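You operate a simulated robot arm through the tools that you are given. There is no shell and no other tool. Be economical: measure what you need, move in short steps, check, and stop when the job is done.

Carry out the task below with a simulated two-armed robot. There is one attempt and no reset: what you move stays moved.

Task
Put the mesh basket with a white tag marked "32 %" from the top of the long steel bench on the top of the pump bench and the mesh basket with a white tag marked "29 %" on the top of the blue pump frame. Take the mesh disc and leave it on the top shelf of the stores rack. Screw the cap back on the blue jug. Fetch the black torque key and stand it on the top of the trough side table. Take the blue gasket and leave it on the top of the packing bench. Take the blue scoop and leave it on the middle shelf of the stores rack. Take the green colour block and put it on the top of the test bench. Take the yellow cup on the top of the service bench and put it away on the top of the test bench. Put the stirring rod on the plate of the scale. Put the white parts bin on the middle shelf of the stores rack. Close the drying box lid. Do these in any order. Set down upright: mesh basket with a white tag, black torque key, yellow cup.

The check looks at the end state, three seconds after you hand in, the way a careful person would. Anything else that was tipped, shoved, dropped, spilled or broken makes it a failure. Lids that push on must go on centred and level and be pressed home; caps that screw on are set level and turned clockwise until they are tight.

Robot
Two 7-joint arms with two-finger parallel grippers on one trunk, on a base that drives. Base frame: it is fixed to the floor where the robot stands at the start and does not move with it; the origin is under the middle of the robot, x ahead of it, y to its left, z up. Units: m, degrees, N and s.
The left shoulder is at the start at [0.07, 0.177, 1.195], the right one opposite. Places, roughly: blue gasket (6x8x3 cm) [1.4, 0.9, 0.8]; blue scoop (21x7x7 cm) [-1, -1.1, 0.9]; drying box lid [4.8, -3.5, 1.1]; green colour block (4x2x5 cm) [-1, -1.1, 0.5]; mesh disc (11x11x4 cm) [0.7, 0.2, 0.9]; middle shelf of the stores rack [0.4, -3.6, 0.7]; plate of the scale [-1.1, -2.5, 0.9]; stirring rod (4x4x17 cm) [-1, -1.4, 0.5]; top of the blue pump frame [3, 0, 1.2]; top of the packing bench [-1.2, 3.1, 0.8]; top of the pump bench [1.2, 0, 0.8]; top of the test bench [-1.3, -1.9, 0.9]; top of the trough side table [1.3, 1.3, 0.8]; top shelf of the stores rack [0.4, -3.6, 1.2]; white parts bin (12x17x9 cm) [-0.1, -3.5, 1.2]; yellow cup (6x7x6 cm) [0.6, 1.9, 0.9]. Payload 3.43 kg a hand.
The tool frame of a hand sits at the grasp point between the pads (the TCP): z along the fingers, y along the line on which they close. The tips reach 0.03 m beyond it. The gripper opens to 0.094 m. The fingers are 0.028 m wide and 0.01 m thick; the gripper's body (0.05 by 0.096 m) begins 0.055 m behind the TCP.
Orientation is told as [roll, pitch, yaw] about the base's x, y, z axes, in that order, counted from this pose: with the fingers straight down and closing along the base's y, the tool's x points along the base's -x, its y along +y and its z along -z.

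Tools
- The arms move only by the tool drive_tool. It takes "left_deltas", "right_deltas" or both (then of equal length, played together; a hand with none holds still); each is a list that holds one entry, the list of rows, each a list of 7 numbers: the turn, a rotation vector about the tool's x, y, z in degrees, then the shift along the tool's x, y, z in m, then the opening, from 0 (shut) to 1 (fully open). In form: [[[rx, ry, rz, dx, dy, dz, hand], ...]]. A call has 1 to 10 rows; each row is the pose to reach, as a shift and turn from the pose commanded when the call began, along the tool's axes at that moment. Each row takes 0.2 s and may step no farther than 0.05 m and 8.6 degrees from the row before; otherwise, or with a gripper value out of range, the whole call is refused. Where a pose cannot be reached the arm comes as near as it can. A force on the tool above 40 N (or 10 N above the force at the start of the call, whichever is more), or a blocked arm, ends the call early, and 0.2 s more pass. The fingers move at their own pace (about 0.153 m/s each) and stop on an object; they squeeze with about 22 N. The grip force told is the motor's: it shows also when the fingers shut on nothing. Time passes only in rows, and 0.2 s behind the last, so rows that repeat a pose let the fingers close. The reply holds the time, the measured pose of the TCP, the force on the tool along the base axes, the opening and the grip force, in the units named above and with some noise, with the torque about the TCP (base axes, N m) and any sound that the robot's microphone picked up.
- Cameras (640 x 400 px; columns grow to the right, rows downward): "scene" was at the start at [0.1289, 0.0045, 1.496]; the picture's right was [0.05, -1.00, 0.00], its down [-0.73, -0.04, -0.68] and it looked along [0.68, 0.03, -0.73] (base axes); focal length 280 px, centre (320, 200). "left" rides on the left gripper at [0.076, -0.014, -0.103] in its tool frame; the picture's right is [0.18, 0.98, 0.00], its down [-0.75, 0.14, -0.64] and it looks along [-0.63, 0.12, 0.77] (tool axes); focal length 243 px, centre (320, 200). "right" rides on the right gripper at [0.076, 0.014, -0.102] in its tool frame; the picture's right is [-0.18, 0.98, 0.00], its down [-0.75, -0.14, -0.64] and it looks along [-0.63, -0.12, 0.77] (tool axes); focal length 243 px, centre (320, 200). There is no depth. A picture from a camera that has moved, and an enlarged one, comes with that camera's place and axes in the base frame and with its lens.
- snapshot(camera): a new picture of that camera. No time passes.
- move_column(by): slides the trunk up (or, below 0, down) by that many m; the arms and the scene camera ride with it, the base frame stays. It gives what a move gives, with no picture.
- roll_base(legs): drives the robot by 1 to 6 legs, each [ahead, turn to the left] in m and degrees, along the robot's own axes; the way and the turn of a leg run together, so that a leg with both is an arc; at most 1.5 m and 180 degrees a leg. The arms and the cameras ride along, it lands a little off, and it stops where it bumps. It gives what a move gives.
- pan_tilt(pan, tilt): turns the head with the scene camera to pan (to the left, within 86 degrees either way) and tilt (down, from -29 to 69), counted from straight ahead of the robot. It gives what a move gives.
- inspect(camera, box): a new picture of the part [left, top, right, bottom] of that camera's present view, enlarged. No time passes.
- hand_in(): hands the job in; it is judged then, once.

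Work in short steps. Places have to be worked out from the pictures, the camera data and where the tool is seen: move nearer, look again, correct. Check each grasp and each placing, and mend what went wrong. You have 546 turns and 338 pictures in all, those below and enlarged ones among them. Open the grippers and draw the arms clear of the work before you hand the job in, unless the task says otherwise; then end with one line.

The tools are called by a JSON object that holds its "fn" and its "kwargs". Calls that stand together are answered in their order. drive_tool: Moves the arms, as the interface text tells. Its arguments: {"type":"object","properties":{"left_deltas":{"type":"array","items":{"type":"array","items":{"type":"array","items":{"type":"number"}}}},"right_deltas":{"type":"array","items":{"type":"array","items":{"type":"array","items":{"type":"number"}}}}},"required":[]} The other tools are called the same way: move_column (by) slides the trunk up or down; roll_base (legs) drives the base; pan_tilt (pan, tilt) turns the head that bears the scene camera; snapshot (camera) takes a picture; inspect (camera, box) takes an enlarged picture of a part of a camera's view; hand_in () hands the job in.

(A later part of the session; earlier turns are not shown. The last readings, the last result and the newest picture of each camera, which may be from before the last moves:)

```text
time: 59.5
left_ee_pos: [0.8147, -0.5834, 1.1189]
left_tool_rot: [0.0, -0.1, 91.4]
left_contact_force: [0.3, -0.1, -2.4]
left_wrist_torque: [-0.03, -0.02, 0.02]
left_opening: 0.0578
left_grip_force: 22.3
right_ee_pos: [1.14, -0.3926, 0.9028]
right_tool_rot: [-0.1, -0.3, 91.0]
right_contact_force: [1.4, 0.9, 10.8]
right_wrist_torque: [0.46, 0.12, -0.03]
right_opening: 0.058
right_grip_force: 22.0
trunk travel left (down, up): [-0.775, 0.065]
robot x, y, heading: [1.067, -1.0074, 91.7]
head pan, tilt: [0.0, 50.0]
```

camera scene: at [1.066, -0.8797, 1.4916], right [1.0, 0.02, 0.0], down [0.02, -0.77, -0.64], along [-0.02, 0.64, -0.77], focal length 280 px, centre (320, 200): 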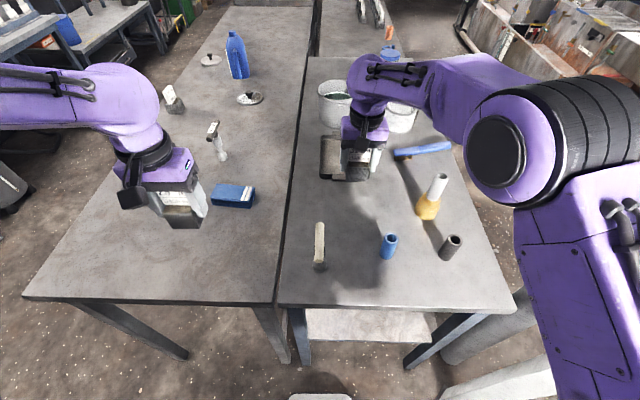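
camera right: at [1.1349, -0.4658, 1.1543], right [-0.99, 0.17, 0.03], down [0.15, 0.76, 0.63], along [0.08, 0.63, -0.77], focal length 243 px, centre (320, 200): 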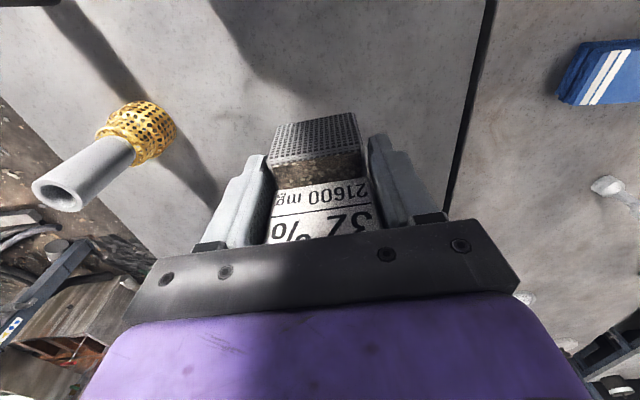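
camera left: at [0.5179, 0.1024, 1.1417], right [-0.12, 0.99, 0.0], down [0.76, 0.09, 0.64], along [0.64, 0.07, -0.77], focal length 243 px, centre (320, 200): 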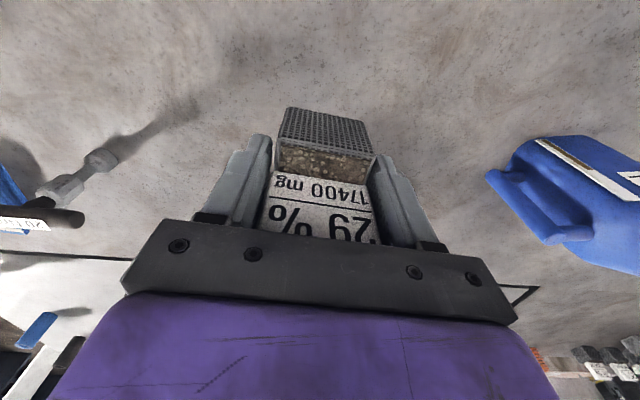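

Contact at z≈0.903 (same height as the long bench). I ease up slightly, open and rise straight up.

{"fn": "drive_tool", "kwargs": {"right_deltas": [[[0, 0, 0, 0, 0, -0.005, 0], [0, 0, 0, 0, 0, -0.004, 1], [0, 0, 0, 0, 0, -0.004, 1], [0, 0, 0, 0, 0, -0.004, 1], [0, 0, 0, 0, 0, -0.04, 1], [0, 0, 0, 0, 0, -0.08, 1], [0, 0, 0, 0, 0, -0.12, 1], [0, 0, 0, 0, 0, -0.16, 1], [0, 0, 0, 0, 0, -0.2, 1]]]}}

{"fn": "inspect", "kwargs": {"camera": "right", "box": [200, 0, 440, 150]}}

```text
time: 61.5
left_ee_pos: [0.8149, -0.5818, 1.1178]
left_tool_rot: [0.0, 0.0, 91.3]
left_contact_force: [0.2, -0.9, -2.9]
left_wrist_torque: [0.03, 0.0, 0.04]
left_opening: 0.0581
left_grip_force: 21.8
right_ee_pos: [1.1403, -0.3915, 1.1016]
right_tool_rot: [-0.1, 0.2, 91.1]
right_contact_force: [-0.4, 0.3, -0.2]
right_wrist_torque: [-0.02, 0.01, -0.02]
right_opening: 0.0942
right_grip_force: 0.0
trunk travel left (down, up): [-0.775, 0.065]
robot x, y, heading: [1.0682, -1.0117, 91.6]
head pan, tilt: [0.0, 50.0]
```

```text
2.67 times, centred on (320, 75) of right
camera zoom: at [1.1274, -0.4681, 1.203], right [-0.99, 0.17, 0.0], down [0.13, 0.76, 0.64], along [0.11, 0.63, -0.77], focal length 647 px, centre (320, 533)
```

zoom: 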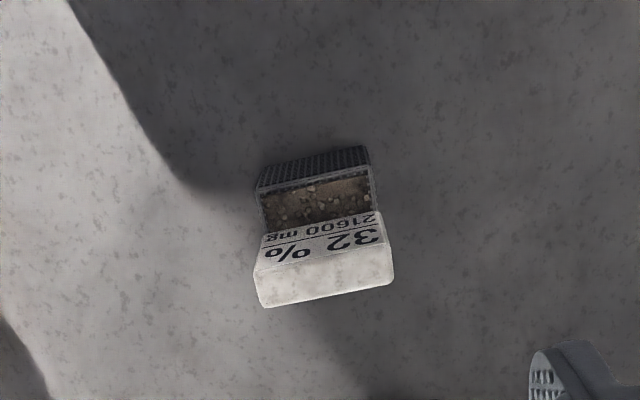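

The 32 % basket stands well. I retract the right arm, back off and head along the aisle toward the pump frame.

{"fn": "drive_tool", "kwargs": {"right_deltas": [[[0, 0, 0, 0.04, 0, -0.02, 1], [0, 0, 0, 0.08, -0.03, -0.02, 1], [0, 0, 0, 0.12, -0.06, -0.02, 1], [0, 0, 0, 0.15, -0.09, -0.02, 1], [0, 0, 0, 0.165, -0.12, -0.02, 1], [0, 0, 0, 0.17, -0.15, -0.02, 1]]]}}

{"fn": "roll_base", "kwargs": {"legs": [[-0.5, 0], [0, -91.5], [1.1, 0]]}}

{"fn": "pan_tilt", "kwargs": {"pan": 50, "tilt": 30}}

{"fn": "snapshot", "kwargs": {"camera": "scene"}}

```text
time: 62.9
left_ee_pos: [0.816, -0.5817, 1.1178]
left_tool_rot: [-0.1, 0.1, 91.3]
left_contact_force: [1.1, -0.1, -2.5]
left_wrist_torque: [-0.01, -0.01, 0.0]
left_opening: 0.058
left_grip_force: 22.4
right_ee_pos: [1.295, -0.5587, 1.1209]
right_tool_rot: [0.1, 0.1, 91.1]
right_contact_force: [0.2, -0.3, -0.6]
right_wrist_torque: [0.0, 0.03, 0.0]
right_opening: 0.0942
right_grip_force: 0.1
trunk travel left (down, up): [-0.775, 0.065]
robot x, y, heading: [1.0708, -1.0083, 91.4]
head pan, tilt: [0.0, 50.0]
```

```text
time: 74.9
left_ee_pos: [2.6114, -1.2697, 1.1182]
left_tool_rot: [0.0, 0.0, -0.1]
left_contact_force: [0.6, -0.4, -1.9]
left_wrist_torque: [0.03, 0.01, 0.0]
left_opening: 0.0578
left_grip_force: 21.8
right_ee_pos: [2.6227, -1.7476, 1.1206]
right_tool_rot: [-0.1, 0.2, -0.5]
right_contact_force: [-0.1, -0.7, -0.2]
right_wrist_torque: [0.01, -0.01, -0.01]
right_opening: 0.0937
right_grip_force: 0.1
trunk travel left (down, up): [-0.775, 0.065]
robot x, y, heading: [2.1781, -1.5081, -0.4]
head pan, tilt: [0.0, 50.0]
```

```text
time: 76.1
left_ee_pos: [2.6126, -1.2698, 1.1184]
left_tool_rot: [0.0, 0.0, -0.1]
left_contact_force: [-0.4, 0.6, -2.0]
left_wrist_torque: [0.0, -0.02, 0.02]
left_opening: 0.0582
left_grip_force: 21.8
right_ee_pos: [2.6222, -1.7473, 1.1209]
right_tool_rot: [-0.2, 0.3, -0.4]
right_contact_force: [-0.4, -0.4, -0.1]
right_wrist_torque: [-0.01, 0.04, -0.02]
right_opening: 0.0941
right_grip_force: 0.2
trunk travel left (down, up): [-0.775, 0.065]
robot x, y, heading: [2.18, -1.5123, -0.1]
head pan, tilt: [50.0, 30.0]
```

```text
306 pictures are left
camera scene: at [2.2861, -1.4418, 1.5212], right [0.76, -0.65, 0.0], down [-0.32, -0.38, -0.87], along [0.56, 0.66, -0.5], focal length 280 px, centre (320, 200)
```

scene: 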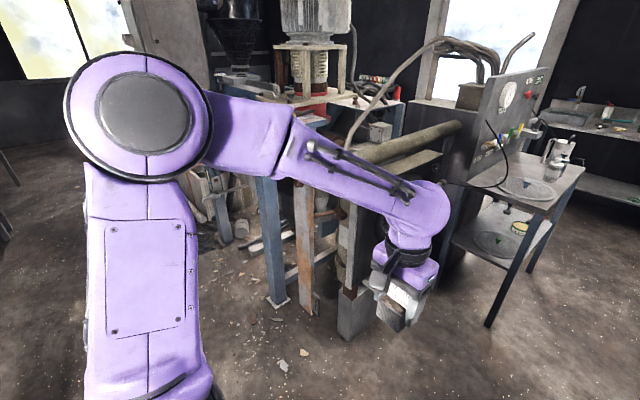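

I turn left to see the frame and the floor between it and the pump bench.

{"fn": "roll_base", "kwargs": {"legs": [[0, 75]]}}

{"fn": "pan_tilt", "kwargs": {"pan": -15, "tilt": 28}}

{"fn": "snapshot", "kwargs": {"camera": "scene"}}

```text
time: 79.7
left_ee_pos: [2.0546, -1.0288, 1.1188]
left_tool_rot: [-0.1, -0.1, 75.1]
left_contact_force: [0.0, -1.2, -2.2]
left_wrist_torque: [-0.01, 0.01, -0.03]
left_opening: 0.0578
left_grip_force: 21.7
right_ee_pos: [2.5202, -1.1428, 1.1199]
right_tool_rot: [0.0, 0.4, 74.7]
right_contact_force: [-0.5, -0.4, 0.1]
right_wrist_torque: [0.03, -0.03, 0.02]
right_opening: 0.0939
right_grip_force: 0.1
trunk travel left (down, up): [-0.775, 0.065]
robot x, y, heading: [2.1775, -1.5122, 75.2]
head pan, tilt: [50.0, 30.0]
```

```text
time: 81.1
left_ee_pos: [2.0544, -1.0296, 1.1179]
left_tool_rot: [0.0, 0.0, 75.1]
left_contact_force: [0.5, 0.0, -2.2]
left_wrist_torque: [0.0, 0.0, -0.01]
left_opening: 0.0582
left_grip_force: 22.2
right_ee_pos: [2.5208, -1.142, 1.1212]
right_tool_rot: [-0.1, 0.2, 74.7]
right_contact_force: [-0.1, 0.1, 0.9]
right_wrist_torque: [0.02, 0.0, 0.0]
right_opening: 0.0939
right_grip_force: 0.0
trunk travel left (down, up): [-0.775, 0.065]
robot x, y, heading: [2.1751, -1.5112, 75.3]
head pan, tilt: [-15.0, 28.0]
```

```text
305 pictures are left
camera scene: at [2.2354, -1.383, 1.5244], right [0.87, -0.5, 0.0], down [-0.23, -0.41, -0.88], along [0.44, 0.77, -0.47], focal length 280 px, centre (320, 200)
```

scene: 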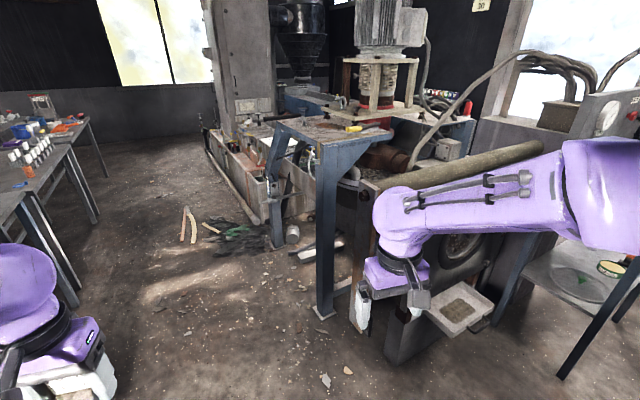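

The frame's platform spans about x≥2.9, y -0.2..0.5, z≈1.13-1.15. I raise trunk and hands for clearance and drive to about (2.33, 0).

{"fn": "move_column", "kwargs": {"by": 0.06}}

{"fn": "drive_tool", "kwargs": {"left_deltas": [[[0, 0, 0, 0, 0, -0.03, 0], [0, 0, 0, 0, 0, -0.06, 0], [0, 0, 0, 0, 0, -0.1, 0]]], "right_deltas": [[[0, 0, 0, 0, 0, -0.03, 1], [0, 0, 0, 0, 0, -0.06, 1], [0, 0, 0, 0, 0, -0.1, 1]]]}}

{"fn": "roll_base", "kwargs": {"legs": [[0, 9], [1.45, 0], [0, -84]]}}

{"fn": "pan_tilt", "kwargs": {"pan": 0, "tilt": 35}}

{"fn": "snapshot", "kwargs": {"camera": "scene"}}

```text
time: 82.1
left_ee_pos: [2.0538, -1.0291, 1.1787]
left_tool_rot: [0.0, 0.0, 75.1]
left_contact_force: [0.3, 0.2, -2.2]
left_wrist_torque: [-0.06, 0.01, 0.01]
left_opening: 0.0579
left_grip_force: 22.3
right_ee_pos: [2.5192, -1.1417, 1.18]
right_tool_rot: [-0.1, 0.2, 74.8]
right_contact_force: [0.8, 0.0, 0.0]
right_wrist_torque: [0.01, 0.01, 0.04]
right_opening: 0.0939
right_grip_force: 0.1
trunk travel left (down, up): [-0.835, 0.005]
robot x, y, heading: [2.179, -1.5096, 75.2]
head pan, tilt: [-15.0, 28.0]
```

```text
time: 82.9
left_ee_pos: [2.0536, -1.0295, 1.2787]
left_tool_rot: [0.1, 0.0, 75.1]
left_contact_force: [-0.5, -0.8, -2.3]
left_wrist_torque: [-0.03, -0.02, -0.01]
left_opening: 0.058
left_grip_force: 21.9
right_ee_pos: [2.5207, -1.1418, 1.2813]
right_tool_rot: [-0.1, 0.4, 74.7]
right_contact_force: [-0.1, -0.1, -0.1]
right_wrist_torque: [0.0, -0.04, 0.01]
right_opening: 0.0941
right_grip_force: 0.1
trunk travel left (down, up): [-0.835, 0.005]
robot x, y, heading: [2.1756, -1.5119, 74.8]
head pan, tilt: [-15.0, 28.0]
```

```text
time: 94.3
left_ee_pos: [2.7737, 0.1741, 1.2774]
left_tool_rot: [0.0, 0.1, 0.1]
left_contact_force: [0.1, 0.3, -3.1]
left_wrist_torque: [-0.01, 0.01, 0.03]
left_opening: 0.058
left_grip_force: 22.3
right_ee_pos: [2.7845, -0.3062, 1.2812]
right_tool_rot: [-0.1, 0.2, -0.3]
right_contact_force: [-0.4, 0.6, 0.2]
right_wrist_torque: [0.01, 0.0, 0.01]
right_opening: 0.0938
right_grip_force: 0.2
trunk travel left (down, up): [-0.835, 0.005]
robot x, y, heading: [2.3396, -0.0714, 0.2]
head pan, tilt: [-15.0, 28.0]
```

```text
time: 95.1
left_ee_pos: [2.7726, 0.1731, 1.2777]
left_tool_rot: [-0.1, 0.0, 0.2]
left_contact_force: [0.6, -0.1, -2.9]
left_wrist_torque: [0.01, 0.0, 0.03]
left_opening: 0.0579
left_grip_force: 21.9
right_ee_pos: [2.7863, -0.3057, 1.2798]
right_tool_rot: [-0.1, 0.2, -0.3]
right_contact_force: [-0.1, -0.1, 0.3]
right_wrist_torque: [-0.03, 0.0, -0.03]
right_opening: 0.0939
right_grip_force: 0.2
trunk travel left (down, up): [-0.835, 0.005]
robot x, y, heading: [2.3358, -0.0714, 0.1]
head pan, tilt: [0.0, 35.0]
```

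```text
304 pictures are left
camera scene: at [2.477, -0.0709, 1.5735], right [0.0, -1.0, 0.0], down [-0.57, 0.0, -0.82], along [0.82, 0.0, -0.57], focal length 280 px, centre (320, 200)
```

scene: 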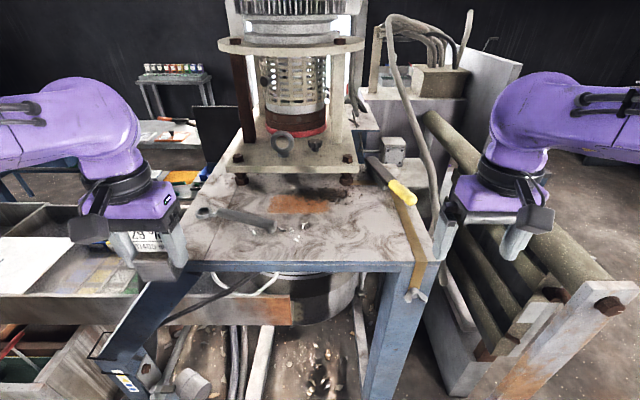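

I zoom in on the platform to select a clean spot.

{"fn": "inspect", "kwargs": {"camera": "scene", "box": [220, 150, 450, 300]}}

```text
2.67 times, centred on (335, 225) of scene
camera zoom: at [2.477, -0.0709, 1.5735], right [0.0, -1.0, 0.0], down [-0.57, 0.0, -0.82], along [0.82, 0.0, -0.57], focal length 746 px, centre (280, 133)
```

zoom: 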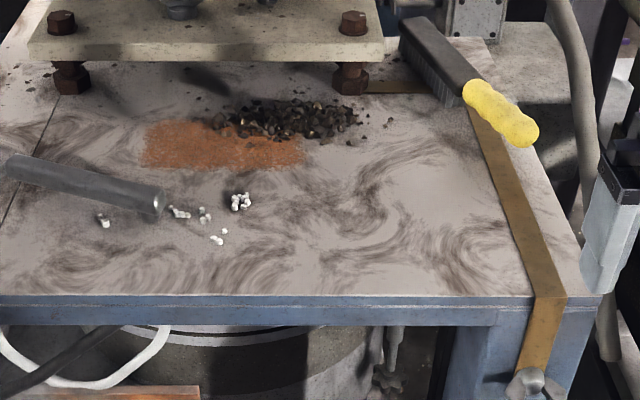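

I choose (2.945, -0.135). First I shift the right hand aside, then move the left hand over the spot.

{"fn": "drive_tool", "kwargs": {"right_deltas": [[[0, 0, 0, 0, -0.03, 0, 1], [0, 0, 0, 0, -0.06, 0, 1], [0, 0, 0, 0, -0.09, 0, 1], [0, 0, 0, 0, -0.09, 0, 1], [0, 0, 0, 0, -0.09, 0, 1], [0, 0, 0, 0, -0.09, 0, 1], [0, 0, 0, 0, -0.09, 0, 1], [0, 0, 0, 0, -0.09, 0, 1]]], "left_deltas": [[[0, 0, 0, -0.02, -0.03, 0, 0], [0, 0, 0, -0.04, -0.07, 0, 0], [0, 0, 0, -0.07, -0.11, 0, 0], [0, 0, 0, -0.09, -0.15, 0, 0], [0, 0, 0, -0.11, -0.19, 0, 0], [0, 0, 0, -0.13, -0.23, 0, 0], [0, 0, 0, -0.15, -0.27, 0, 0], [0, 0, 0, -0.172, -0.308, 0, 0]]]}}

{"fn": "snapshot", "kwargs": {"camera": "scene"}}

{"fn": "snapshot", "kwargs": {"camera": "left"}}

```text
time: 96.9
left_ee_pos: [2.9278, -0.1154, 1.2657]
left_tool_rot: [0.1, 0.3, -0.2]
left_contact_force: [0.5, 0.4, -1.7]
left_wrist_torque: [-0.02, 0.04, 0.03]
left_opening: 0.058
left_grip_force: 22.0
left hand out of reach, approached as far as the arm can: row 8
right_ee_pos: [2.7857, -0.3967, 1.2791]
right_tool_rot: [0.0, 0.3, -0.3]
right_contact_force: [-0.6, 0.6, 0.5]
right_wrist_torque: [0.0, 0.01, 0.02]
right_opening: 0.0936
right_grip_force: 0.0
trunk travel left (down, up): [-0.835, 0.005]
robot x, y, heading: [2.34, -0.0682, 0.3]
head pan, tilt: [0.0, 35.0]
```

```text
302 pictures are left
camera scene: at [2.4785, -0.072, 1.5733], right [0.0, -1.0, 0.0], down [-0.57, 0.0, -0.82], along [0.82, 0.0, -0.57], focal length 280 px, centre (320, 200)
```

scene: 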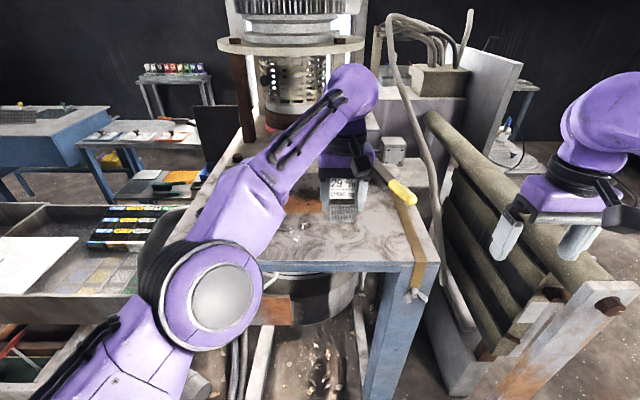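

```text
301 pictures are left
camera left: at [2.8522, -0.1311, 1.3679], right [-0.18, 0.98, 0.0], down [0.76, 0.14, 0.64], along [0.63, 0.12, -0.77], focal length 243 px, centre (320, 200)
```

left: 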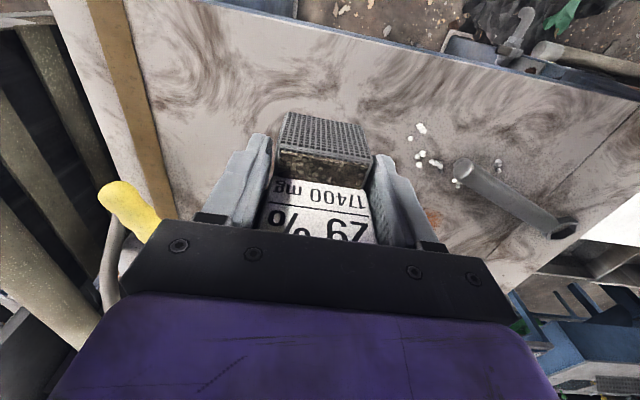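

Nuts are ~4 cm clear of the finger opening. I lower gently here.

{"fn": "drive_tool", "kwargs": {"left_deltas": [[[0, 0, 0, 0, 0, 0.01, 0], [0, 0, 0, 0, 0, 0.02, 0], [0, 0, 0, 0, 0, 0.03, 0], [0, 0, 0, 0, 0, 0.04, 0]]]}}

{"fn": "snapshot", "kwargs": {"camera": "left"}}

{"fn": "inspect", "kwargs": {"camera": "scene", "box": [260, 150, 420, 270]}}

```text
time: 97.9
left_ee_pos: [2.9278, -0.1147, 1.2266]
left_tool_rot: [-0.1, 0.0, 0.0]
left_contact_force: [0.7, -0.3, -2.9]
left_wrist_torque: [-0.02, 0.03, 0.03]
left_opening: 0.0579
left_grip_force: 21.7
right_ee_pos: [2.7861, -0.3979, 1.2804]
right_tool_rot: [0.0, 0.1, -0.4]
right_contact_force: [1.0, -0.1, -0.5]
right_wrist_torque: [0.01, 0.02, 0.02]
right_opening: 0.0939
right_grip_force: 0.0
trunk travel left (down, up): [-0.835, 0.005]
robot x, y, heading: [2.3383, -0.074, 0.1]
head pan, tilt: [0.0, 35.0]
```

```text
300 pictures are left
camera left: at [2.8516, -0.1301, 1.3285], right [-0.19, 0.98, 0.0], down [0.75, 0.14, 0.64], along [0.63, 0.12, -0.77], focal length 243 px, centre (320, 200)
```

left: 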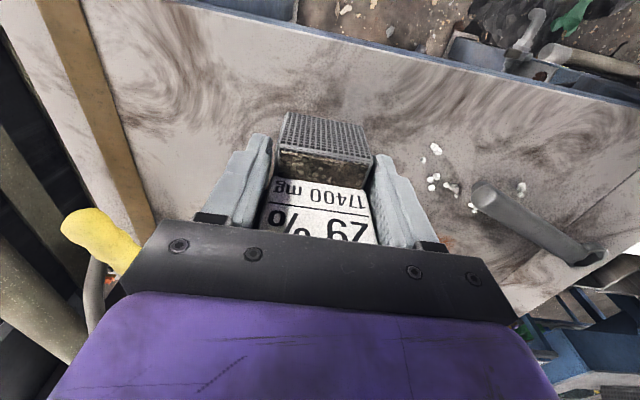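

```text
3.33 times, centred on (340, 210) of scene
camera zoom: at [2.4776, -0.0712, 1.5734], right [0.0, -1.0, 0.0], down [-0.57, 0.0, -0.82], along [0.82, 0.0, -0.57], focal length 932 px, centre (253, 167)
```

zoom: 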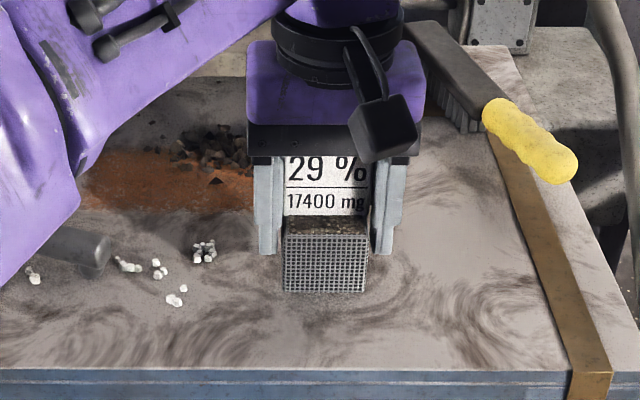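

Still some gap. I lower in 3 mm steps until contact.

{"fn": "drive_tool", "kwargs": {"left_deltas": [[[0, 0, 0, 0, 0, 0.005, 0], [0, 0, 0, 0, 0, 0.01, 0], [0, 0, 0, 0, 0, 0.014, 0], [0, 0, 0, 0, 0, 0.018, 0], [0, 0, 0, 0, 0, 0.021, 0], [0, 0, 0, 0, 0, 0.024, 0]]]}}

{"fn": "inspect", "kwargs": {"camera": "scene", "box": [260, 150, 420, 270]}}

```text
time: 99.3
left_ee_pos: [2.9279, -0.1151, 1.2027]
left_tool_rot: [-0.2, 0.0, 0.0]
left_contact_force: [-0.2, -0.2, -2.0]
left_wrist_torque: [0.01, -0.01, 0.02]
left_opening: 0.058
left_grip_force: 21.9
right_ee_pos: [2.7858, -0.3962, 1.2808]
right_tool_rot: [-0.2, 0.2, -0.3]
right_contact_force: [-0.4, -0.1, -0.7]
right_wrist_torque: [-0.01, 0.01, 0.06]
right_opening: 0.094
right_grip_force: 0.0
trunk travel left (down, up): [-0.835, 0.005]
robot x, y, heading: [2.3378, -0.0722, 0.3]
head pan, tilt: [0.0, 35.0]
```

```text
3.33 times, centred on (340, 210) of scene
camera zoom: at [2.4772, -0.0712, 1.5734], right [0.0, -1.0, 0.0], down [-0.57, 0.0, -0.82], along [0.82, 0.0, -0.57], focal length 932 px, centre (253, 167)
```

zoom: 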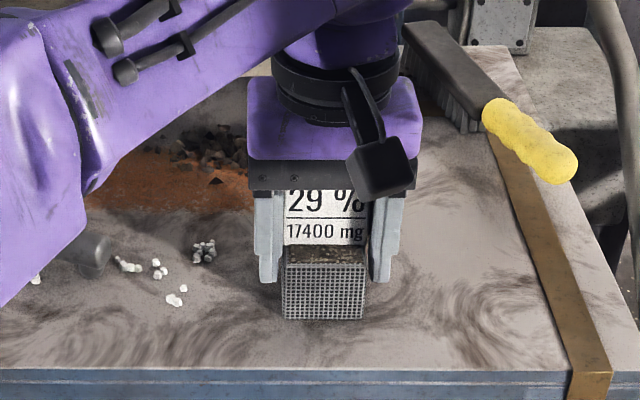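

{"fn": "drive_tool", "kwargs": {"left_deltas": [[[0, 0, 0, 0, 0, 0.003, 0], [0, 0, 0, 0, 0, 0.006, 0], [0, 0, 0, 0, 0, 0.009, 0], [0, 0, 0, 0, 0, 0.012, 0], [0, 0, 0, 0, 0, 0.015, 0], [0, 0, 0, 0, 0, 0.018, 0]]]}}

```text
time: 100.6
left_ee_pos: [2.9267, -0.1153, 1.1921]
left_tool_rot: [-0.4, -0.8, 0.1]
left_contact_force: [-6.6, 0.5, 14.5]
left_wrist_torque: [0.46, 0.38, 0.17]
left_opening: 0.0583
left_grip_force: 21.5
right_ee_pos: [2.7825, -0.3969, 1.2812]
right_tool_rot: [-0.1, 0.1, -0.2]
right_contact_force: [-0.4, -0.5, 0.4]
right_wrist_torque: [-0.02, 0.01, -0.02]
right_opening: 0.0938
right_grip_force: 0.1
trunk travel left (down, up): [-0.835, 0.005]
robot x, y, heading: [2.3369, -0.0714, 0.3]
head pan, tilt: [0.0, 35.0]
stopped in row 6 (left hand): the force on the tool passed its limit (the readings are from after the stop); the commanded pose is now the measured one
```

Contact. I ease 1 mm, open and lift straight up.

{"fn": "drive_tool", "kwargs": {"left_deltas": [[[0, 0, 0, 0, 0, -0.001, 0], [0, 0, 0, 0, 0, -0.001, 1], [0, 0, 0, 0, 0, -0.001, 1], [0, 0, 0, 0, 0, -0.001, 1], [0, 0, 0, 0, 0, -0.001, 1], [0, 0, 0, 0, 0, -0.03, 1], [0, 0, 0, 0, 0, -0.06, 1], [0, 0, 0, 0, 0, -0.085, 1]]]}}

{"fn": "snapshot", "kwargs": {"camera": "left"}}

```text
time: 102.4
left_ee_pos: [2.9267, -0.1146, 1.2743]
left_tool_rot: [-0.2, -0.4, 0.2]
left_contact_force: [-0.5, -0.6, -0.4]
left_wrist_torque: [-0.01, -0.02, 0.01]
left_opening: 0.0937
left_grip_force: 0.0
right_ee_pos: [2.7843, -0.3981, 1.2795]
right_tool_rot: [0.0, 0.2, -0.3]
right_contact_force: [-0.3, 0.7, -0.3]
right_wrist_torque: [0.0, 0.03, 0.02]
right_opening: 0.0939
right_grip_force: 0.0
trunk travel left (down, up): [-0.835, 0.005]
robot x, y, heading: [2.3409, -0.0697, -0.2]
head pan, tilt: [0.0, 35.0]
```

```text
297 pictures are left
camera left: at [2.8504, -0.1298, 1.375], right [-0.19, 0.98, 0.0], down [0.75, 0.15, 0.65], along [0.64, 0.12, -0.76], focal length 243 px, centre (320, 200)
```

left: 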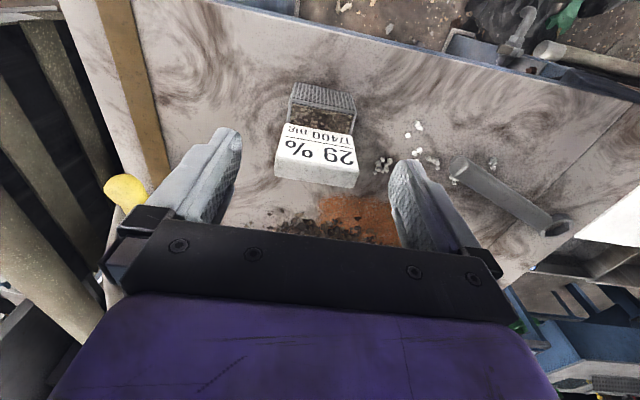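

The 29 % basket stands upright on the frame. I back the base off, fold the left arm back and look toward the drying box side.

{"fn": "roll_base", "kwargs": {"legs": [[-0.3, 0]]}}

{"fn": "drive_tool", "kwargs": {"left_deltas": [[[0, 0, 0, 0.02, 0.04, 0, 1], [0, 0, 0, 0.04, 0.08, 0, 1], [0, 0, 0, 0.06, 0.12, 0, 1], [0, 0, 0, 0.08, 0.16, 0, 1], [0, 0, 0, 0.1, 0.2, 0, 1], [0, 0, 0, 0.12, 0.24, 0, 1], [0, 0, 0, 0.14, 0.28, 0, 1], [0, 0, 0, 0.14, 0.3, 0, 1]]], "right_deltas": [[[0, 0, 0, 0, 0.02, 0, 1], [0, 0, 0, 0, 0.04, 0, 1], [0, 0, 0, 0, 0.06, 0, 1], [0, 0, 0, 0, 0.08, 0, 1], [0, 0, 0, 0, 0.08, 0, 1], [0, 0, 0, 0, 0.08, 0, 1], [0, 0, 0, 0, 0.08, 0, 1], [0, 0, 0, 0, 0.08, 0, 1]]]}}

{"fn": "roll_base", "kwargs": {"legs": [[0, -85], [1.5, 0], [0, 50]]}}

{"fn": "pan_tilt", "kwargs": {"pan": 0, "tilt": 20}}

{"fn": "snapshot", "kwargs": {"camera": "scene"}}

```text
time: 104.5
left_ee_pos: [2.6327, -0.1148, 1.2729]
left_tool_rot: [-0.2, -0.5, 0.1]
left_contact_force: [0.0, 0.3, -0.1]
left_wrist_torque: [-0.01, 0.01, 0.02]
left_opening: 0.0941
left_grip_force: 0.0
right_ee_pos: [2.4904, -0.3991, 1.2799]
right_tool_rot: [-0.2, 0.3, -0.2]
right_contact_force: [0.5, 0.4, 0.4]
right_wrist_torque: [0.02, 0.01, -0.02]
right_opening: 0.0937
right_grip_force: 0.0
trunk travel left (down, up): [-0.835, 0.005]
robot x, y, heading: [2.0421, -0.0691, 0.2]
head pan, tilt: [0.0, 35.0]
```

```text
time: 106.2
left_ee_pos: [2.4889, 0.1874, 1.2717]
left_tool_rot: [-0.2, -0.5, 0.2]
left_contact_force: [0.7, 0.4, -0.1]
left_wrist_torque: [-0.03, 0.0, -0.05]
left_opening: 0.0938
left_grip_force: 0.0
right_ee_pos: [2.4875, -0.3162, 1.2803]
right_tool_rot: [0.0, 0.2, -0.3]
right_contact_force: [0.1, 0.8, 0.8]
right_wrist_torque: [0.03, 0.01, 0.0]
right_opening: 0.0941
right_grip_force: 0.0
trunk travel left (down, up): [-0.835, 0.005]
robot x, y, heading: [2.0423, -0.0726, 0.2]
head pan, tilt: [0.0, 35.0]
```

```text
time: 119.5
left_ee_pos: [2.7014, -1.5958, 1.2722]
left_tool_rot: [-0.2, -0.5, -33.6]
left_contact_force: [0.6, 0.0, -0.1]
left_wrist_torque: [0.01, 0.01, 0.02]
left_opening: 0.0942
left_grip_force: 0.1
right_ee_pos: [2.422, -2.0131, 1.2803]
right_tool_rot: [-0.1, 0.1, -34.2]
right_contact_force: [0.2, -0.2, -0.4]
right_wrist_torque: [-0.01, -0.01, 0.02]
right_opening: 0.0938
right_grip_force: 0.1
trunk travel left (down, up): [-0.835, 0.005]
robot x, y, heading: [2.1895, -1.5595, -33.7]
head pan, tilt: [0.0, 35.0]
```

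```text
time: 120.3
left_ee_pos: [2.7042, -1.5942, 1.272]
left_tool_rot: [-0.2, -0.5, -33.6]
left_contact_force: [0.4, 0.1, -0.1]
left_wrist_torque: [0.01, -0.04, 0.01]
left_opening: 0.0941
left_grip_force: 0.0
right_ee_pos: [2.4231, -2.0102, 1.2799]
right_tool_rot: [0.0, 0.3, -34.1]
right_contact_force: [-1.0, 0.0, 0.0]
right_wrist_torque: [-0.02, -0.04, 0.01]
right_opening: 0.0938
right_grip_force: 0.1
trunk travel left (down, up): [-0.835, 0.005]
robot x, y, heading: [2.1902, -1.5623, -33.6]
head pan, tilt: [0.0, 20.0]
```

```text
296 pictures are left
camera scene: at [2.3085, -1.6384, 1.5973], right [-0.56, -0.83, 0.0], down [-0.28, 0.19, -0.94], along [0.78, -0.52, -0.34], focal length 280 px, centre (320, 200)
```

scene: 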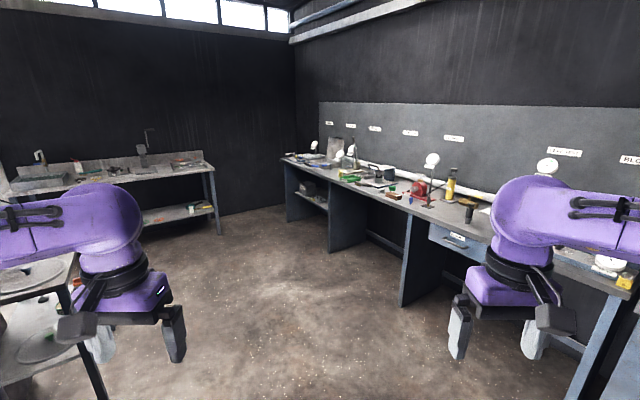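

I zoom at where the drying box should be (around column 334).

{"fn": "inspect", "kwargs": {"camera": "scene", "box": [280, 110, 440, 210]}}

```text
4.00 times, centred on (360, 160) of scene
camera zoom: at [2.3085, -1.6384, 1.5973], right [-0.56, -0.83, 0.0], down [-0.28, 0.19, -0.94], along [0.78, -0.52, -0.34], focal length 1119 px, centre (160, 360)
```

zoom: 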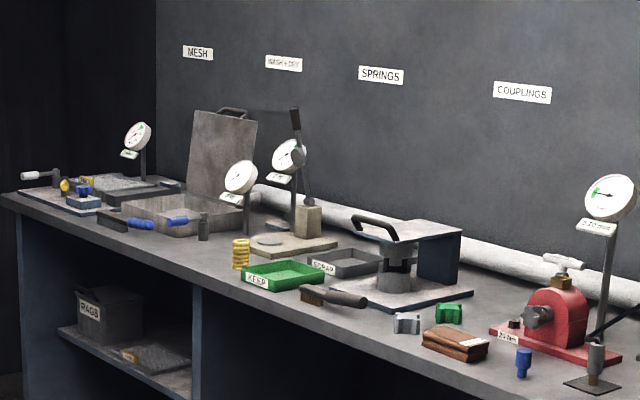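

The lid stands open at the back of the box, with a handle on its top edge. I drive in front of it.

{"fn": "roll_base", "kwargs": {"legs": [[0, 11.6], [1.4, 0], [1.3, 0], [0, -68]]}}

{"fn": "pan_tilt", "kwargs": {"pan": 0, "tilt": 40}}

{"fn": "snapshot", "kwargs": {"camera": "scene"}}

```text
time: 137.1
left_ee_pos: [4.919, -3.0371, 1.2709]
left_tool_rot: [-0.2, -0.3, -91.7]
left_contact_force: [0.2, 0.0, -0.2]
left_wrist_torque: [0.0, 0.02, -0.02]
left_opening: 0.094
left_grip_force: 0.1
right_ee_pos: [4.4188, -3.0218, 1.2799]
right_tool_rot: [-0.2, 0.2, -92.0]
right_contact_force: [0.5, 0.8, 0.1]
right_wrist_torque: [0.0, 0.0, -0.01]
right_opening: 0.0942
right_grip_force: 0.0
trunk travel left (down, up): [-0.835, 0.005]
robot x, y, heading: [4.6767, -2.5861, -91.7]
head pan, tilt: [0.0, 20.0]
```

```text
time: 138.0
left_ee_pos: [4.919, -3.0368, 1.2714]
left_tool_rot: [-0.2, -0.5, -91.6]
left_contact_force: [-0.1, 1.0, -0.3]
left_wrist_torque: [-0.01, -0.01, 0.03]
left_opening: 0.094
left_grip_force: 0.0
right_ee_pos: [4.4172, -3.0208, 1.2807]
right_tool_rot: [-0.1, 0.1, -92.1]
right_contact_force: [-0.1, 1.0, 0.8]
right_wrist_torque: [-0.02, 0.0, 0.01]
right_opening: 0.0937
right_grip_force: 0.1
trunk travel left (down, up): [-0.835, 0.005]
robot x, y, heading: [4.6761, -2.587, -91.7]
head pan, tilt: [0.0, 40.0]
```

```text
294 pictures are left
camera scene: at [4.6722, -2.7185, 1.566], right [-1.0, 0.03, 0.0], down [0.02, 0.64, -0.77], along [-0.02, -0.77, -0.64], focal length 280 px, centre (320, 200)
```

scene: 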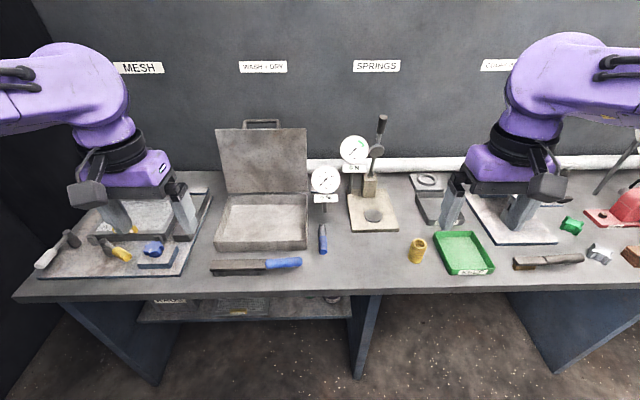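

The box is at x 4.69-4.99, hinge about (y=-3.52, z=0.93), lid top about z 1.16 with the handle above. I move closer with care and look again.

{"fn": "roll_base", "kwargs": {"legs": [[0.24, 0]]}}

{"fn": "snapshot", "kwargs": {"camera": "scene"}}

{"fn": "snapshot", "kwargs": {"camera": "left"}}

```text
time: 139.7
left_ee_pos: [4.9132, -3.2731, 1.2727]
left_tool_rot: [-0.2, -0.6, -91.7]
left_contact_force: [0.4, 0.3, 0.1]
left_wrist_torque: [-0.04, -0.04, -0.02]
left_opening: 0.094
left_grip_force: 0.2
right_ee_pos: [4.4104, -3.2578, 1.2804]
right_tool_rot: [-0.1, 0.0, -92.0]
right_contact_force: [-0.4, -0.5, 0.2]
right_wrist_torque: [0.01, -0.03, 0.01]
right_opening: 0.0941
right_grip_force: 0.0
trunk travel left (down, up): [-0.835, 0.005]
robot x, y, heading: [4.6708, -2.8224, -91.8]
head pan, tilt: [0.0, 40.0]
```

```text
293 pictures are left
camera scene: at [4.6656, -2.9543, 1.5662], right [-1.0, 0.03, 0.0], down [0.02, 0.64, -0.77], along [-0.02, -0.77, -0.64], focal length 280 px, centre (320, 200)
```

scene: 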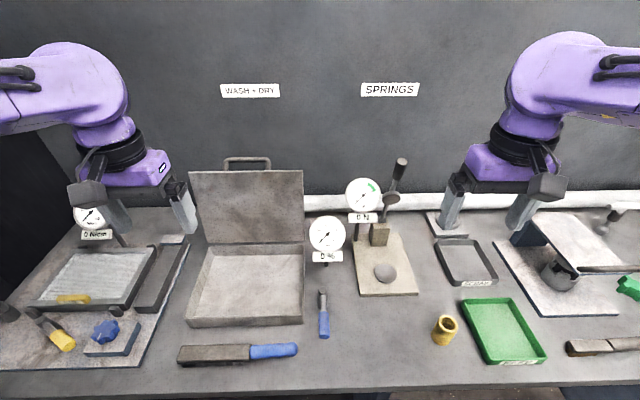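

```text
292 pictures are left
camera left: at [4.9015, -3.1965, 1.3737], right [0.99, 0.16, -0.01], down [0.12, -0.75, 0.65], along [0.1, -0.64, -0.76], focal length 243 px, centre (320, 200)
```

left: 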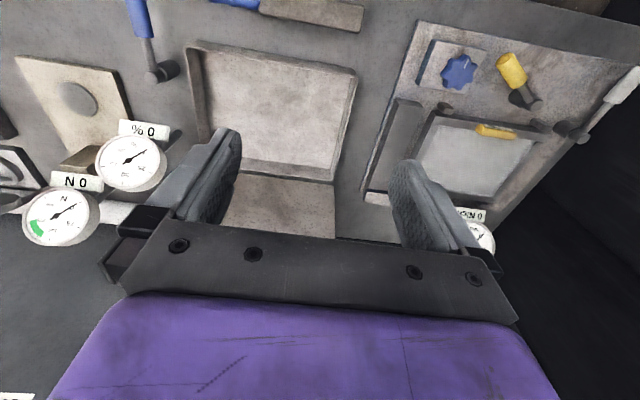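

Handle triangulated at about (4.842, -3.592, 1.177), hinge (y -3.503, z 0.947). I turn the left gripper by 90° about its axis so it can straddle the handle bar.

{"fn": "drive_tool", "kwargs": {"left_deltas": [[[0, 0, 8.5, 0, 0, 0, 1], [0, 0, 17, 0, 0, 0, 1], [0, 0, 25.5, 0, 0, 0, 1], [0, 0, 34, 0, 0, 0, 1], [0, 0, 42.5, 0, 0, 0, 1], [0, 0, 46, 0, 0, 0, 1]]]}}

{"fn": "drive_tool", "kwargs": {"left_deltas": [[[0, 0, 8.5, 0, 0, 0, 0.6], [0, 0, 17, 0, 0, 0, 0.6], [0, 0, 25.5, 0, 0, 0, 0.6], [0, 0, 34, 0, 0, 0, 0.6], [0, 0, 42, 0, 0, 0, 0.6]]]}}

```text
time: 141.1
left_ee_pos: [4.914, -3.2766, 1.2713]
left_tool_rot: [0.2, -0.5, -137.7]
left_contact_force: [-0.3, -0.2, 1.3]
left_wrist_torque: [0.01, -0.03, -0.01]
left_opening: 0.0941
left_grip_force: 0.0
right_ee_pos: [4.4105, -3.2588, 1.2794]
right_tool_rot: [0.0, 0.2, -92.0]
right_contact_force: [-0.1, 0.2, 0.3]
right_wrist_torque: [-0.01, 0.01, 0.0]
right_opening: 0.0941
right_grip_force: 0.1
trunk travel left (down, up): [-0.835, 0.005]
robot x, y, heading: [4.6703, -2.8204, -91.8]
head pan, tilt: [0.0, 40.0]
```

```text
time: 142.3
left_ee_pos: [4.9134, -3.2744, 1.2712]
left_tool_rot: [0.5, -0.2, -179.7]
left_contact_force: [-0.1, 0.8, -0.5]
left_wrist_torque: [0.0, 0.02, 0.03]
left_opening: 0.0563
left_grip_force: 0.0
right_ee_pos: [4.4109, -3.2593, 1.2805]
right_tool_rot: [-0.1, 0.2, -92.0]
right_contact_force: [0.0, 0.2, -0.1]
right_wrist_torque: [0.03, -0.03, -0.02]
right_opening: 0.0939
right_grip_force: 0.1
trunk travel left (down, up): [-0.835, 0.005]
robot x, y, heading: [4.6711, -2.8209, -91.6]
head pan, tilt: [0.0, 40.0]
```

Now I pitch the gripper 40° forward while moving toward a pre-grasp point just above-front of the handle.

{"fn": "drive_tool", "kwargs": {"left_deltas": [[[-5, 0, 0, -0.01, 0.03, 0, 0.6], [-10, 0, 0, -0.02, 0.06, 0, 0.6], [-15, 0, 0, -0.03, 0.09, 0, 0.6], [-20, 0, 0, -0.04, 0.12, 0, 0.6], [-25, 0, 0, -0.05, 0.15, 0, 0.6], [-30, 0, 0, -0.06, 0.18, 0, 0.6], [-35, 0, 0, -0.07, 0.21, 0, 0.6], [-40, 0, 0, -0.071, 0.23, 0, 0.6]]]}}

{"fn": "snapshot", "kwargs": {"camera": "scene"}}

{"fn": "snapshot", "kwargs": {"camera": "left"}}

```text
time: 144.1
left_ee_pos: [4.8448, -3.5078, 1.2739]
left_tool_rot: [40.5, -0.2, -179.6]
left_contact_force: [0.3, 0.4, -0.2]
left_wrist_torque: [0.0, 0.01, 0.0]
left_opening: 0.0563
left_grip_force: 0.0
right_ee_pos: [4.4099, -3.258, 1.2798]
right_tool_rot: [-0.1, 0.2, -92.0]
right_contact_force: [0.5, -0.7, -0.7]
right_wrist_torque: [-0.03, 0.0, -0.02]
right_opening: 0.094
right_grip_force: 0.0
trunk travel left (down, up): [-0.835, 0.005]
robot x, y, heading: [4.6706, -2.8211, -92.0]
head pan, tilt: [0.0, 40.0]
```

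```text
291 pictures are left
camera scene: at [4.6651, -2.9575, 1.5659], right [-1.0, 0.03, 0.0], down [0.02, 0.64, -0.77], along [-0.02, -0.77, -0.64], focal length 280 px, centre (320, 200)
```

scene: 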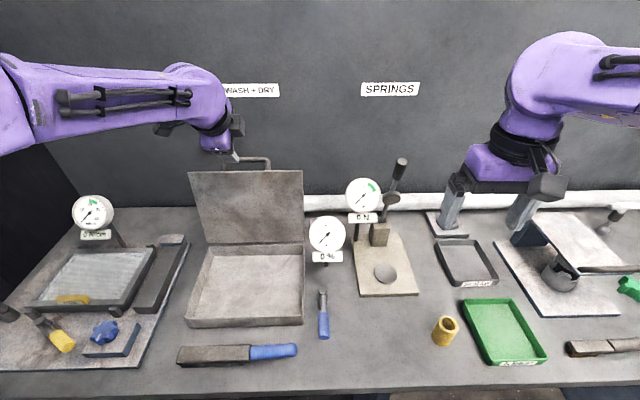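

```text
290 pictures are left
camera left: at [4.9198, -3.4296, 1.3416], right [0.19, -0.75, 0.64], down [-0.75, 0.3, 0.58], along [-0.63, -0.59, -0.5], focal length 243 px, centre (320, 200)
```

left: 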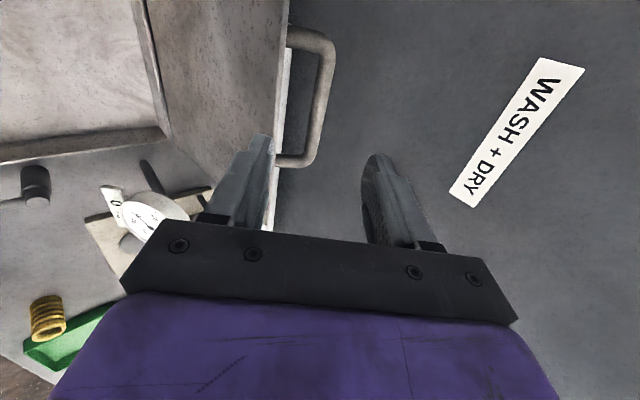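

The bar lies right on the tool axis ~0.128 m ahead. I narrow the opening to ~0.037 and advance 0.11 m.

{"fn": "drive_tool", "kwargs": {"left_deltas": [[[0, 0, 0, 0, 0, 0.02, 0.4], [0, 0, 0, 0, 0, 0.04, 0.4], [0, 0, 0, 0, 0, 0.06, 0.4], [0, 0, 0, 0, 0, 0.075, 0.4]]]}}

{"fn": "snapshot", "kwargs": {"camera": "left"}}

```text
time: 145.1
left_ee_pos: [4.8437, -3.5569, 1.2158]
left_tool_rot: [40.3, -0.2, -179.5]
left_contact_force: [0.4, 0.7, -0.8]
left_wrist_torque: [0.02, -0.01, 0.02]
left_opening: 0.0375
left_grip_force: 0.1
right_ee_pos: [4.4106, -3.2614, 1.2801]
right_tool_rot: [-0.1, 0.3, -92.0]
right_contact_force: [0.4, -0.9, -0.1]
right_wrist_torque: [0.04, 0.0, 0.0]
right_opening: 0.0943
right_grip_force: 0.2
trunk travel left (down, up): [-0.835, 0.005]
robot x, y, heading: [4.6725, -2.8194, -91.9]
head pan, tilt: [0.0, 40.0]
```

```text
289 pictures are left
camera left: at [4.9202, -3.4783, 1.2842], right [0.19, -0.75, 0.64], down [-0.75, 0.3, 0.58], along [-0.63, -0.59, -0.5], focal length 243 px, centre (320, 200)
```

left: 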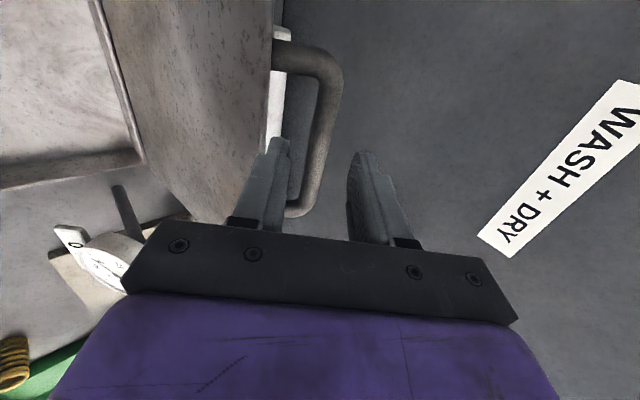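

Well centred. I advance the last 3.5 cm so the bar sits inside the fingers.

{"fn": "drive_tool", "kwargs": {"left_deltas": [[[0, 0, 0, 0, 0, 0.012, 0.4], [0, 0, 0, 0, 0, 0.024, 0.4], [0, 0, 0, 0, 0, 0.036, 0.4]]]}}

{"fn": "snapshot", "kwargs": {"camera": "left"}}

{"fn": "inspect", "kwargs": {"camera": "scene", "box": [160, 100, 340, 220]}}

```text
time: 145.9
left_ee_pos: [4.8439, -3.5766, 1.1902]
left_tool_rot: [40.5, -0.2, -179.6]
left_contact_force: [-0.9, -2.0, 6.2]
left_wrist_torque: [0.12, -0.1, -0.03]
left_opening: 0.0346
left_grip_force: 0.0
right_ee_pos: [4.4098, -3.2582, 1.2805]
right_tool_rot: [-0.1, 0.2, -92.1]
right_contact_force: [0.8, 0.9, 0.5]
right_wrist_torque: [-0.03, 0.0, 0.01]
right_opening: 0.0941
right_grip_force: 0.1
trunk travel left (down, up): [-0.835, 0.005]
robot x, y, heading: [4.6716, -2.821, -91.6]
head pan, tilt: [0.0, 40.0]
```

```text
288 pictures are left
camera left: at [4.9202, -3.5, 1.2582], right [0.19, -0.74, 0.64], down [-0.75, 0.31, 0.58], along [-0.63, -0.59, -0.5], focal length 243 px, centre (320, 200)
```

left: 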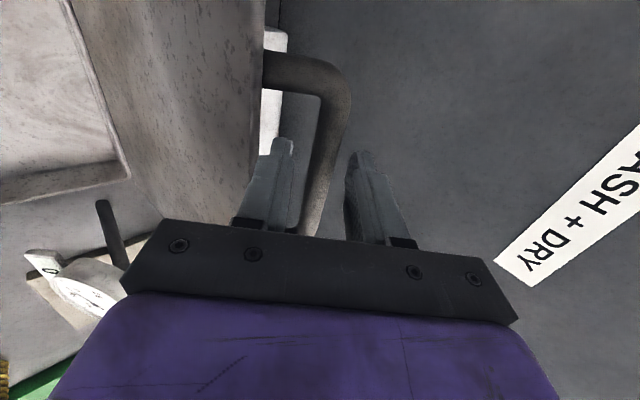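

```text
3.33 times, centred on (250, 160) of scene
camera zoom: at [4.665, -2.9558, 1.5662], right [-1.0, 0.03, 0.0], down [0.02, 0.64, -0.77], along [-0.02, -0.77, -0.64], focal length 932 px, centre (553, 333)
```

zoom: 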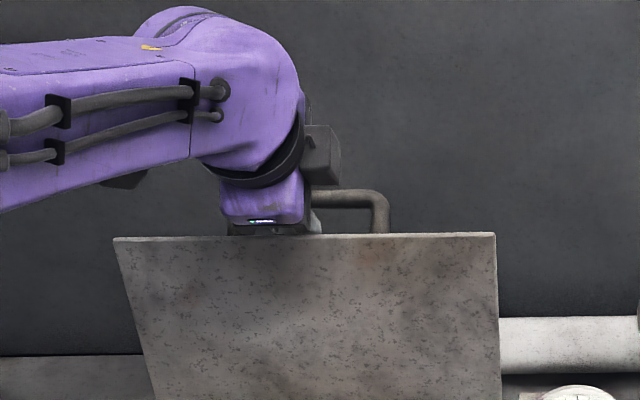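

The bar is between the fingers with slight contact. I close on it.

{"fn": "drive_tool", "kwargs": {"left_deltas": [[[0, 0, 0, 0, 0, -0.003, 0], [0, 0, 0, 0, 0, -0.003, 0], [0, 0, 0, 0, 0, -0.003, 0], [0, 0, 0, 0, 0, -0.003, 0]]]}}

{"fn": "snapshot", "kwargs": {"camera": "left"}}

```text
time: 146.9
left_ee_pos: [4.8448, -3.5772, 1.1898]
left_tool_rot: [40.4, -0.3, -179.5]
left_contact_force: [-1.2, -2.9, 0.5]
left_wrist_torque: [-0.17, -0.59, -0.79]
left_opening: 0.0149
left_grip_force: 45.3
right_ee_pos: [4.41, -3.2605, 1.2793]
right_tool_rot: [-0.1, 0.3, -92.1]
right_contact_force: [0.1, 0.5, -0.2]
right_wrist_torque: [-0.01, -0.02, 0.0]
right_opening: 0.094
right_grip_force: 0.0
trunk travel left (down, up): [-0.835, 0.005]
robot x, y, heading: [4.6737, -2.8208, -91.6]
head pan, tilt: [0.0, 40.0]
```

```text
286 pictures are left
camera left: at [4.9201, -3.4992, 1.2589], right [0.19, -0.75, 0.64], down [-0.75, 0.3, 0.58], along [-0.63, -0.59, -0.51], focal length 243 px, centre (320, 200)
```

left: 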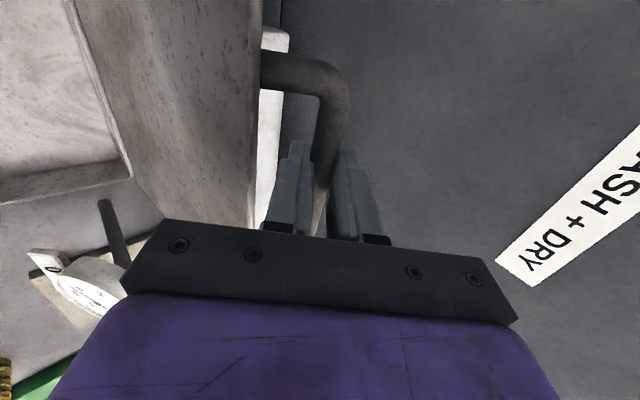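

Bar gripped (1.5 cm thick). I now swing the lid forward along the arc about the hinge, first half.

{"fn": "drive_tool", "kwargs": {"left_deltas": [[[0, 0, 0, 0, -0.012, -0.0185, 0], [0, 0, 0, 0, -0.024, -0.0357, 0], [0, 0, 0, 0, -0.038, -0.052, 0], [0, 0, 0, 0, -0.0539, -0.0667, 0], [0, 0, 0, 0, -0.071, -0.08, 0], [0, 0, 0, 0, -0.0887, -0.092, 0], [0, 0, 0, 0, -0.108, -0.102, 0], [0, 0, 0, 0, -0.1273, -0.1108, 0]]]}}

{"fn": "snapshot", "kwargs": {"camera": "scene"}}

{"fn": "snapshot", "kwargs": {"camera": "left"}}

```text
time: 148.7
left_ee_pos: [4.845, -3.4144, 1.1869]
left_tool_rot: [39.9, -0.3, -179.6]
left_contact_force: [5.0, -12.6, -32.6]
left_wrist_torque: [0.23, -1.02, -0.77]
left_opening: 0.0146
left_grip_force: 45.6
right_ee_pos: [4.4135, -3.266, 1.2777]
right_tool_rot: [-0.3, 0.6, -91.9]
right_contact_force: [-0.1, -0.1, -0.2]
right_wrist_torque: [-0.02, -0.02, 0.0]
right_opening: 0.0939
right_grip_force: 0.0
trunk travel left (down, up): [-0.835, 0.005]
robot x, y, heading: [4.6704, -2.823, -91.8]
head pan, tilt: [0.0, 40.0]
```

```text
285 pictures are left
camera scene: at [4.6686, -2.9673, 1.5647], right [-1.0, 0.03, 0.0], down [0.02, 0.65, -0.76], along [-0.02, -0.76, -0.65], focal length 280 px, centre (320, 200)
```

scene: 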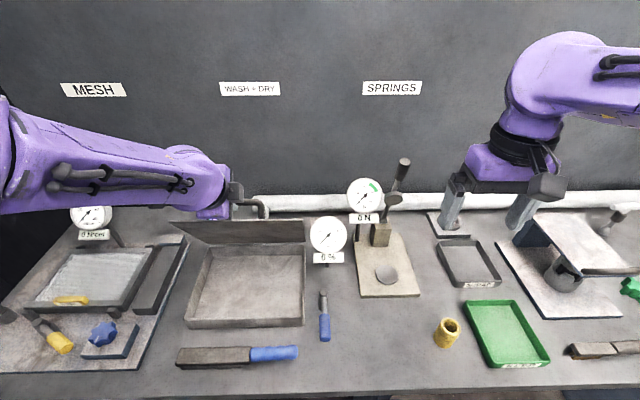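

```text
284 pictures are left
camera left: at [4.9209, -3.338, 1.2555], right [0.19, -0.75, 0.63], down [-0.75, 0.3, 0.59], along [-0.63, -0.59, -0.51], focal length 243 px, centre (320, 200)
```

left: 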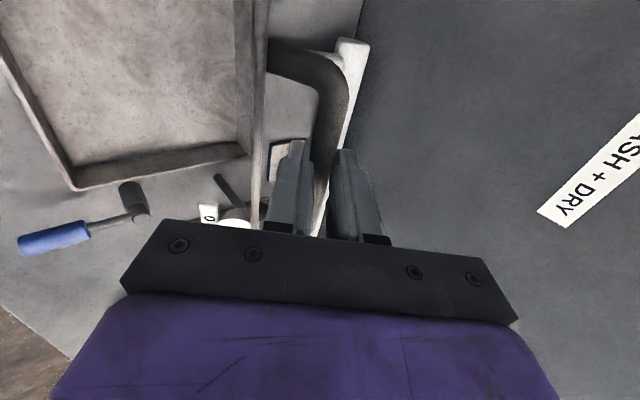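

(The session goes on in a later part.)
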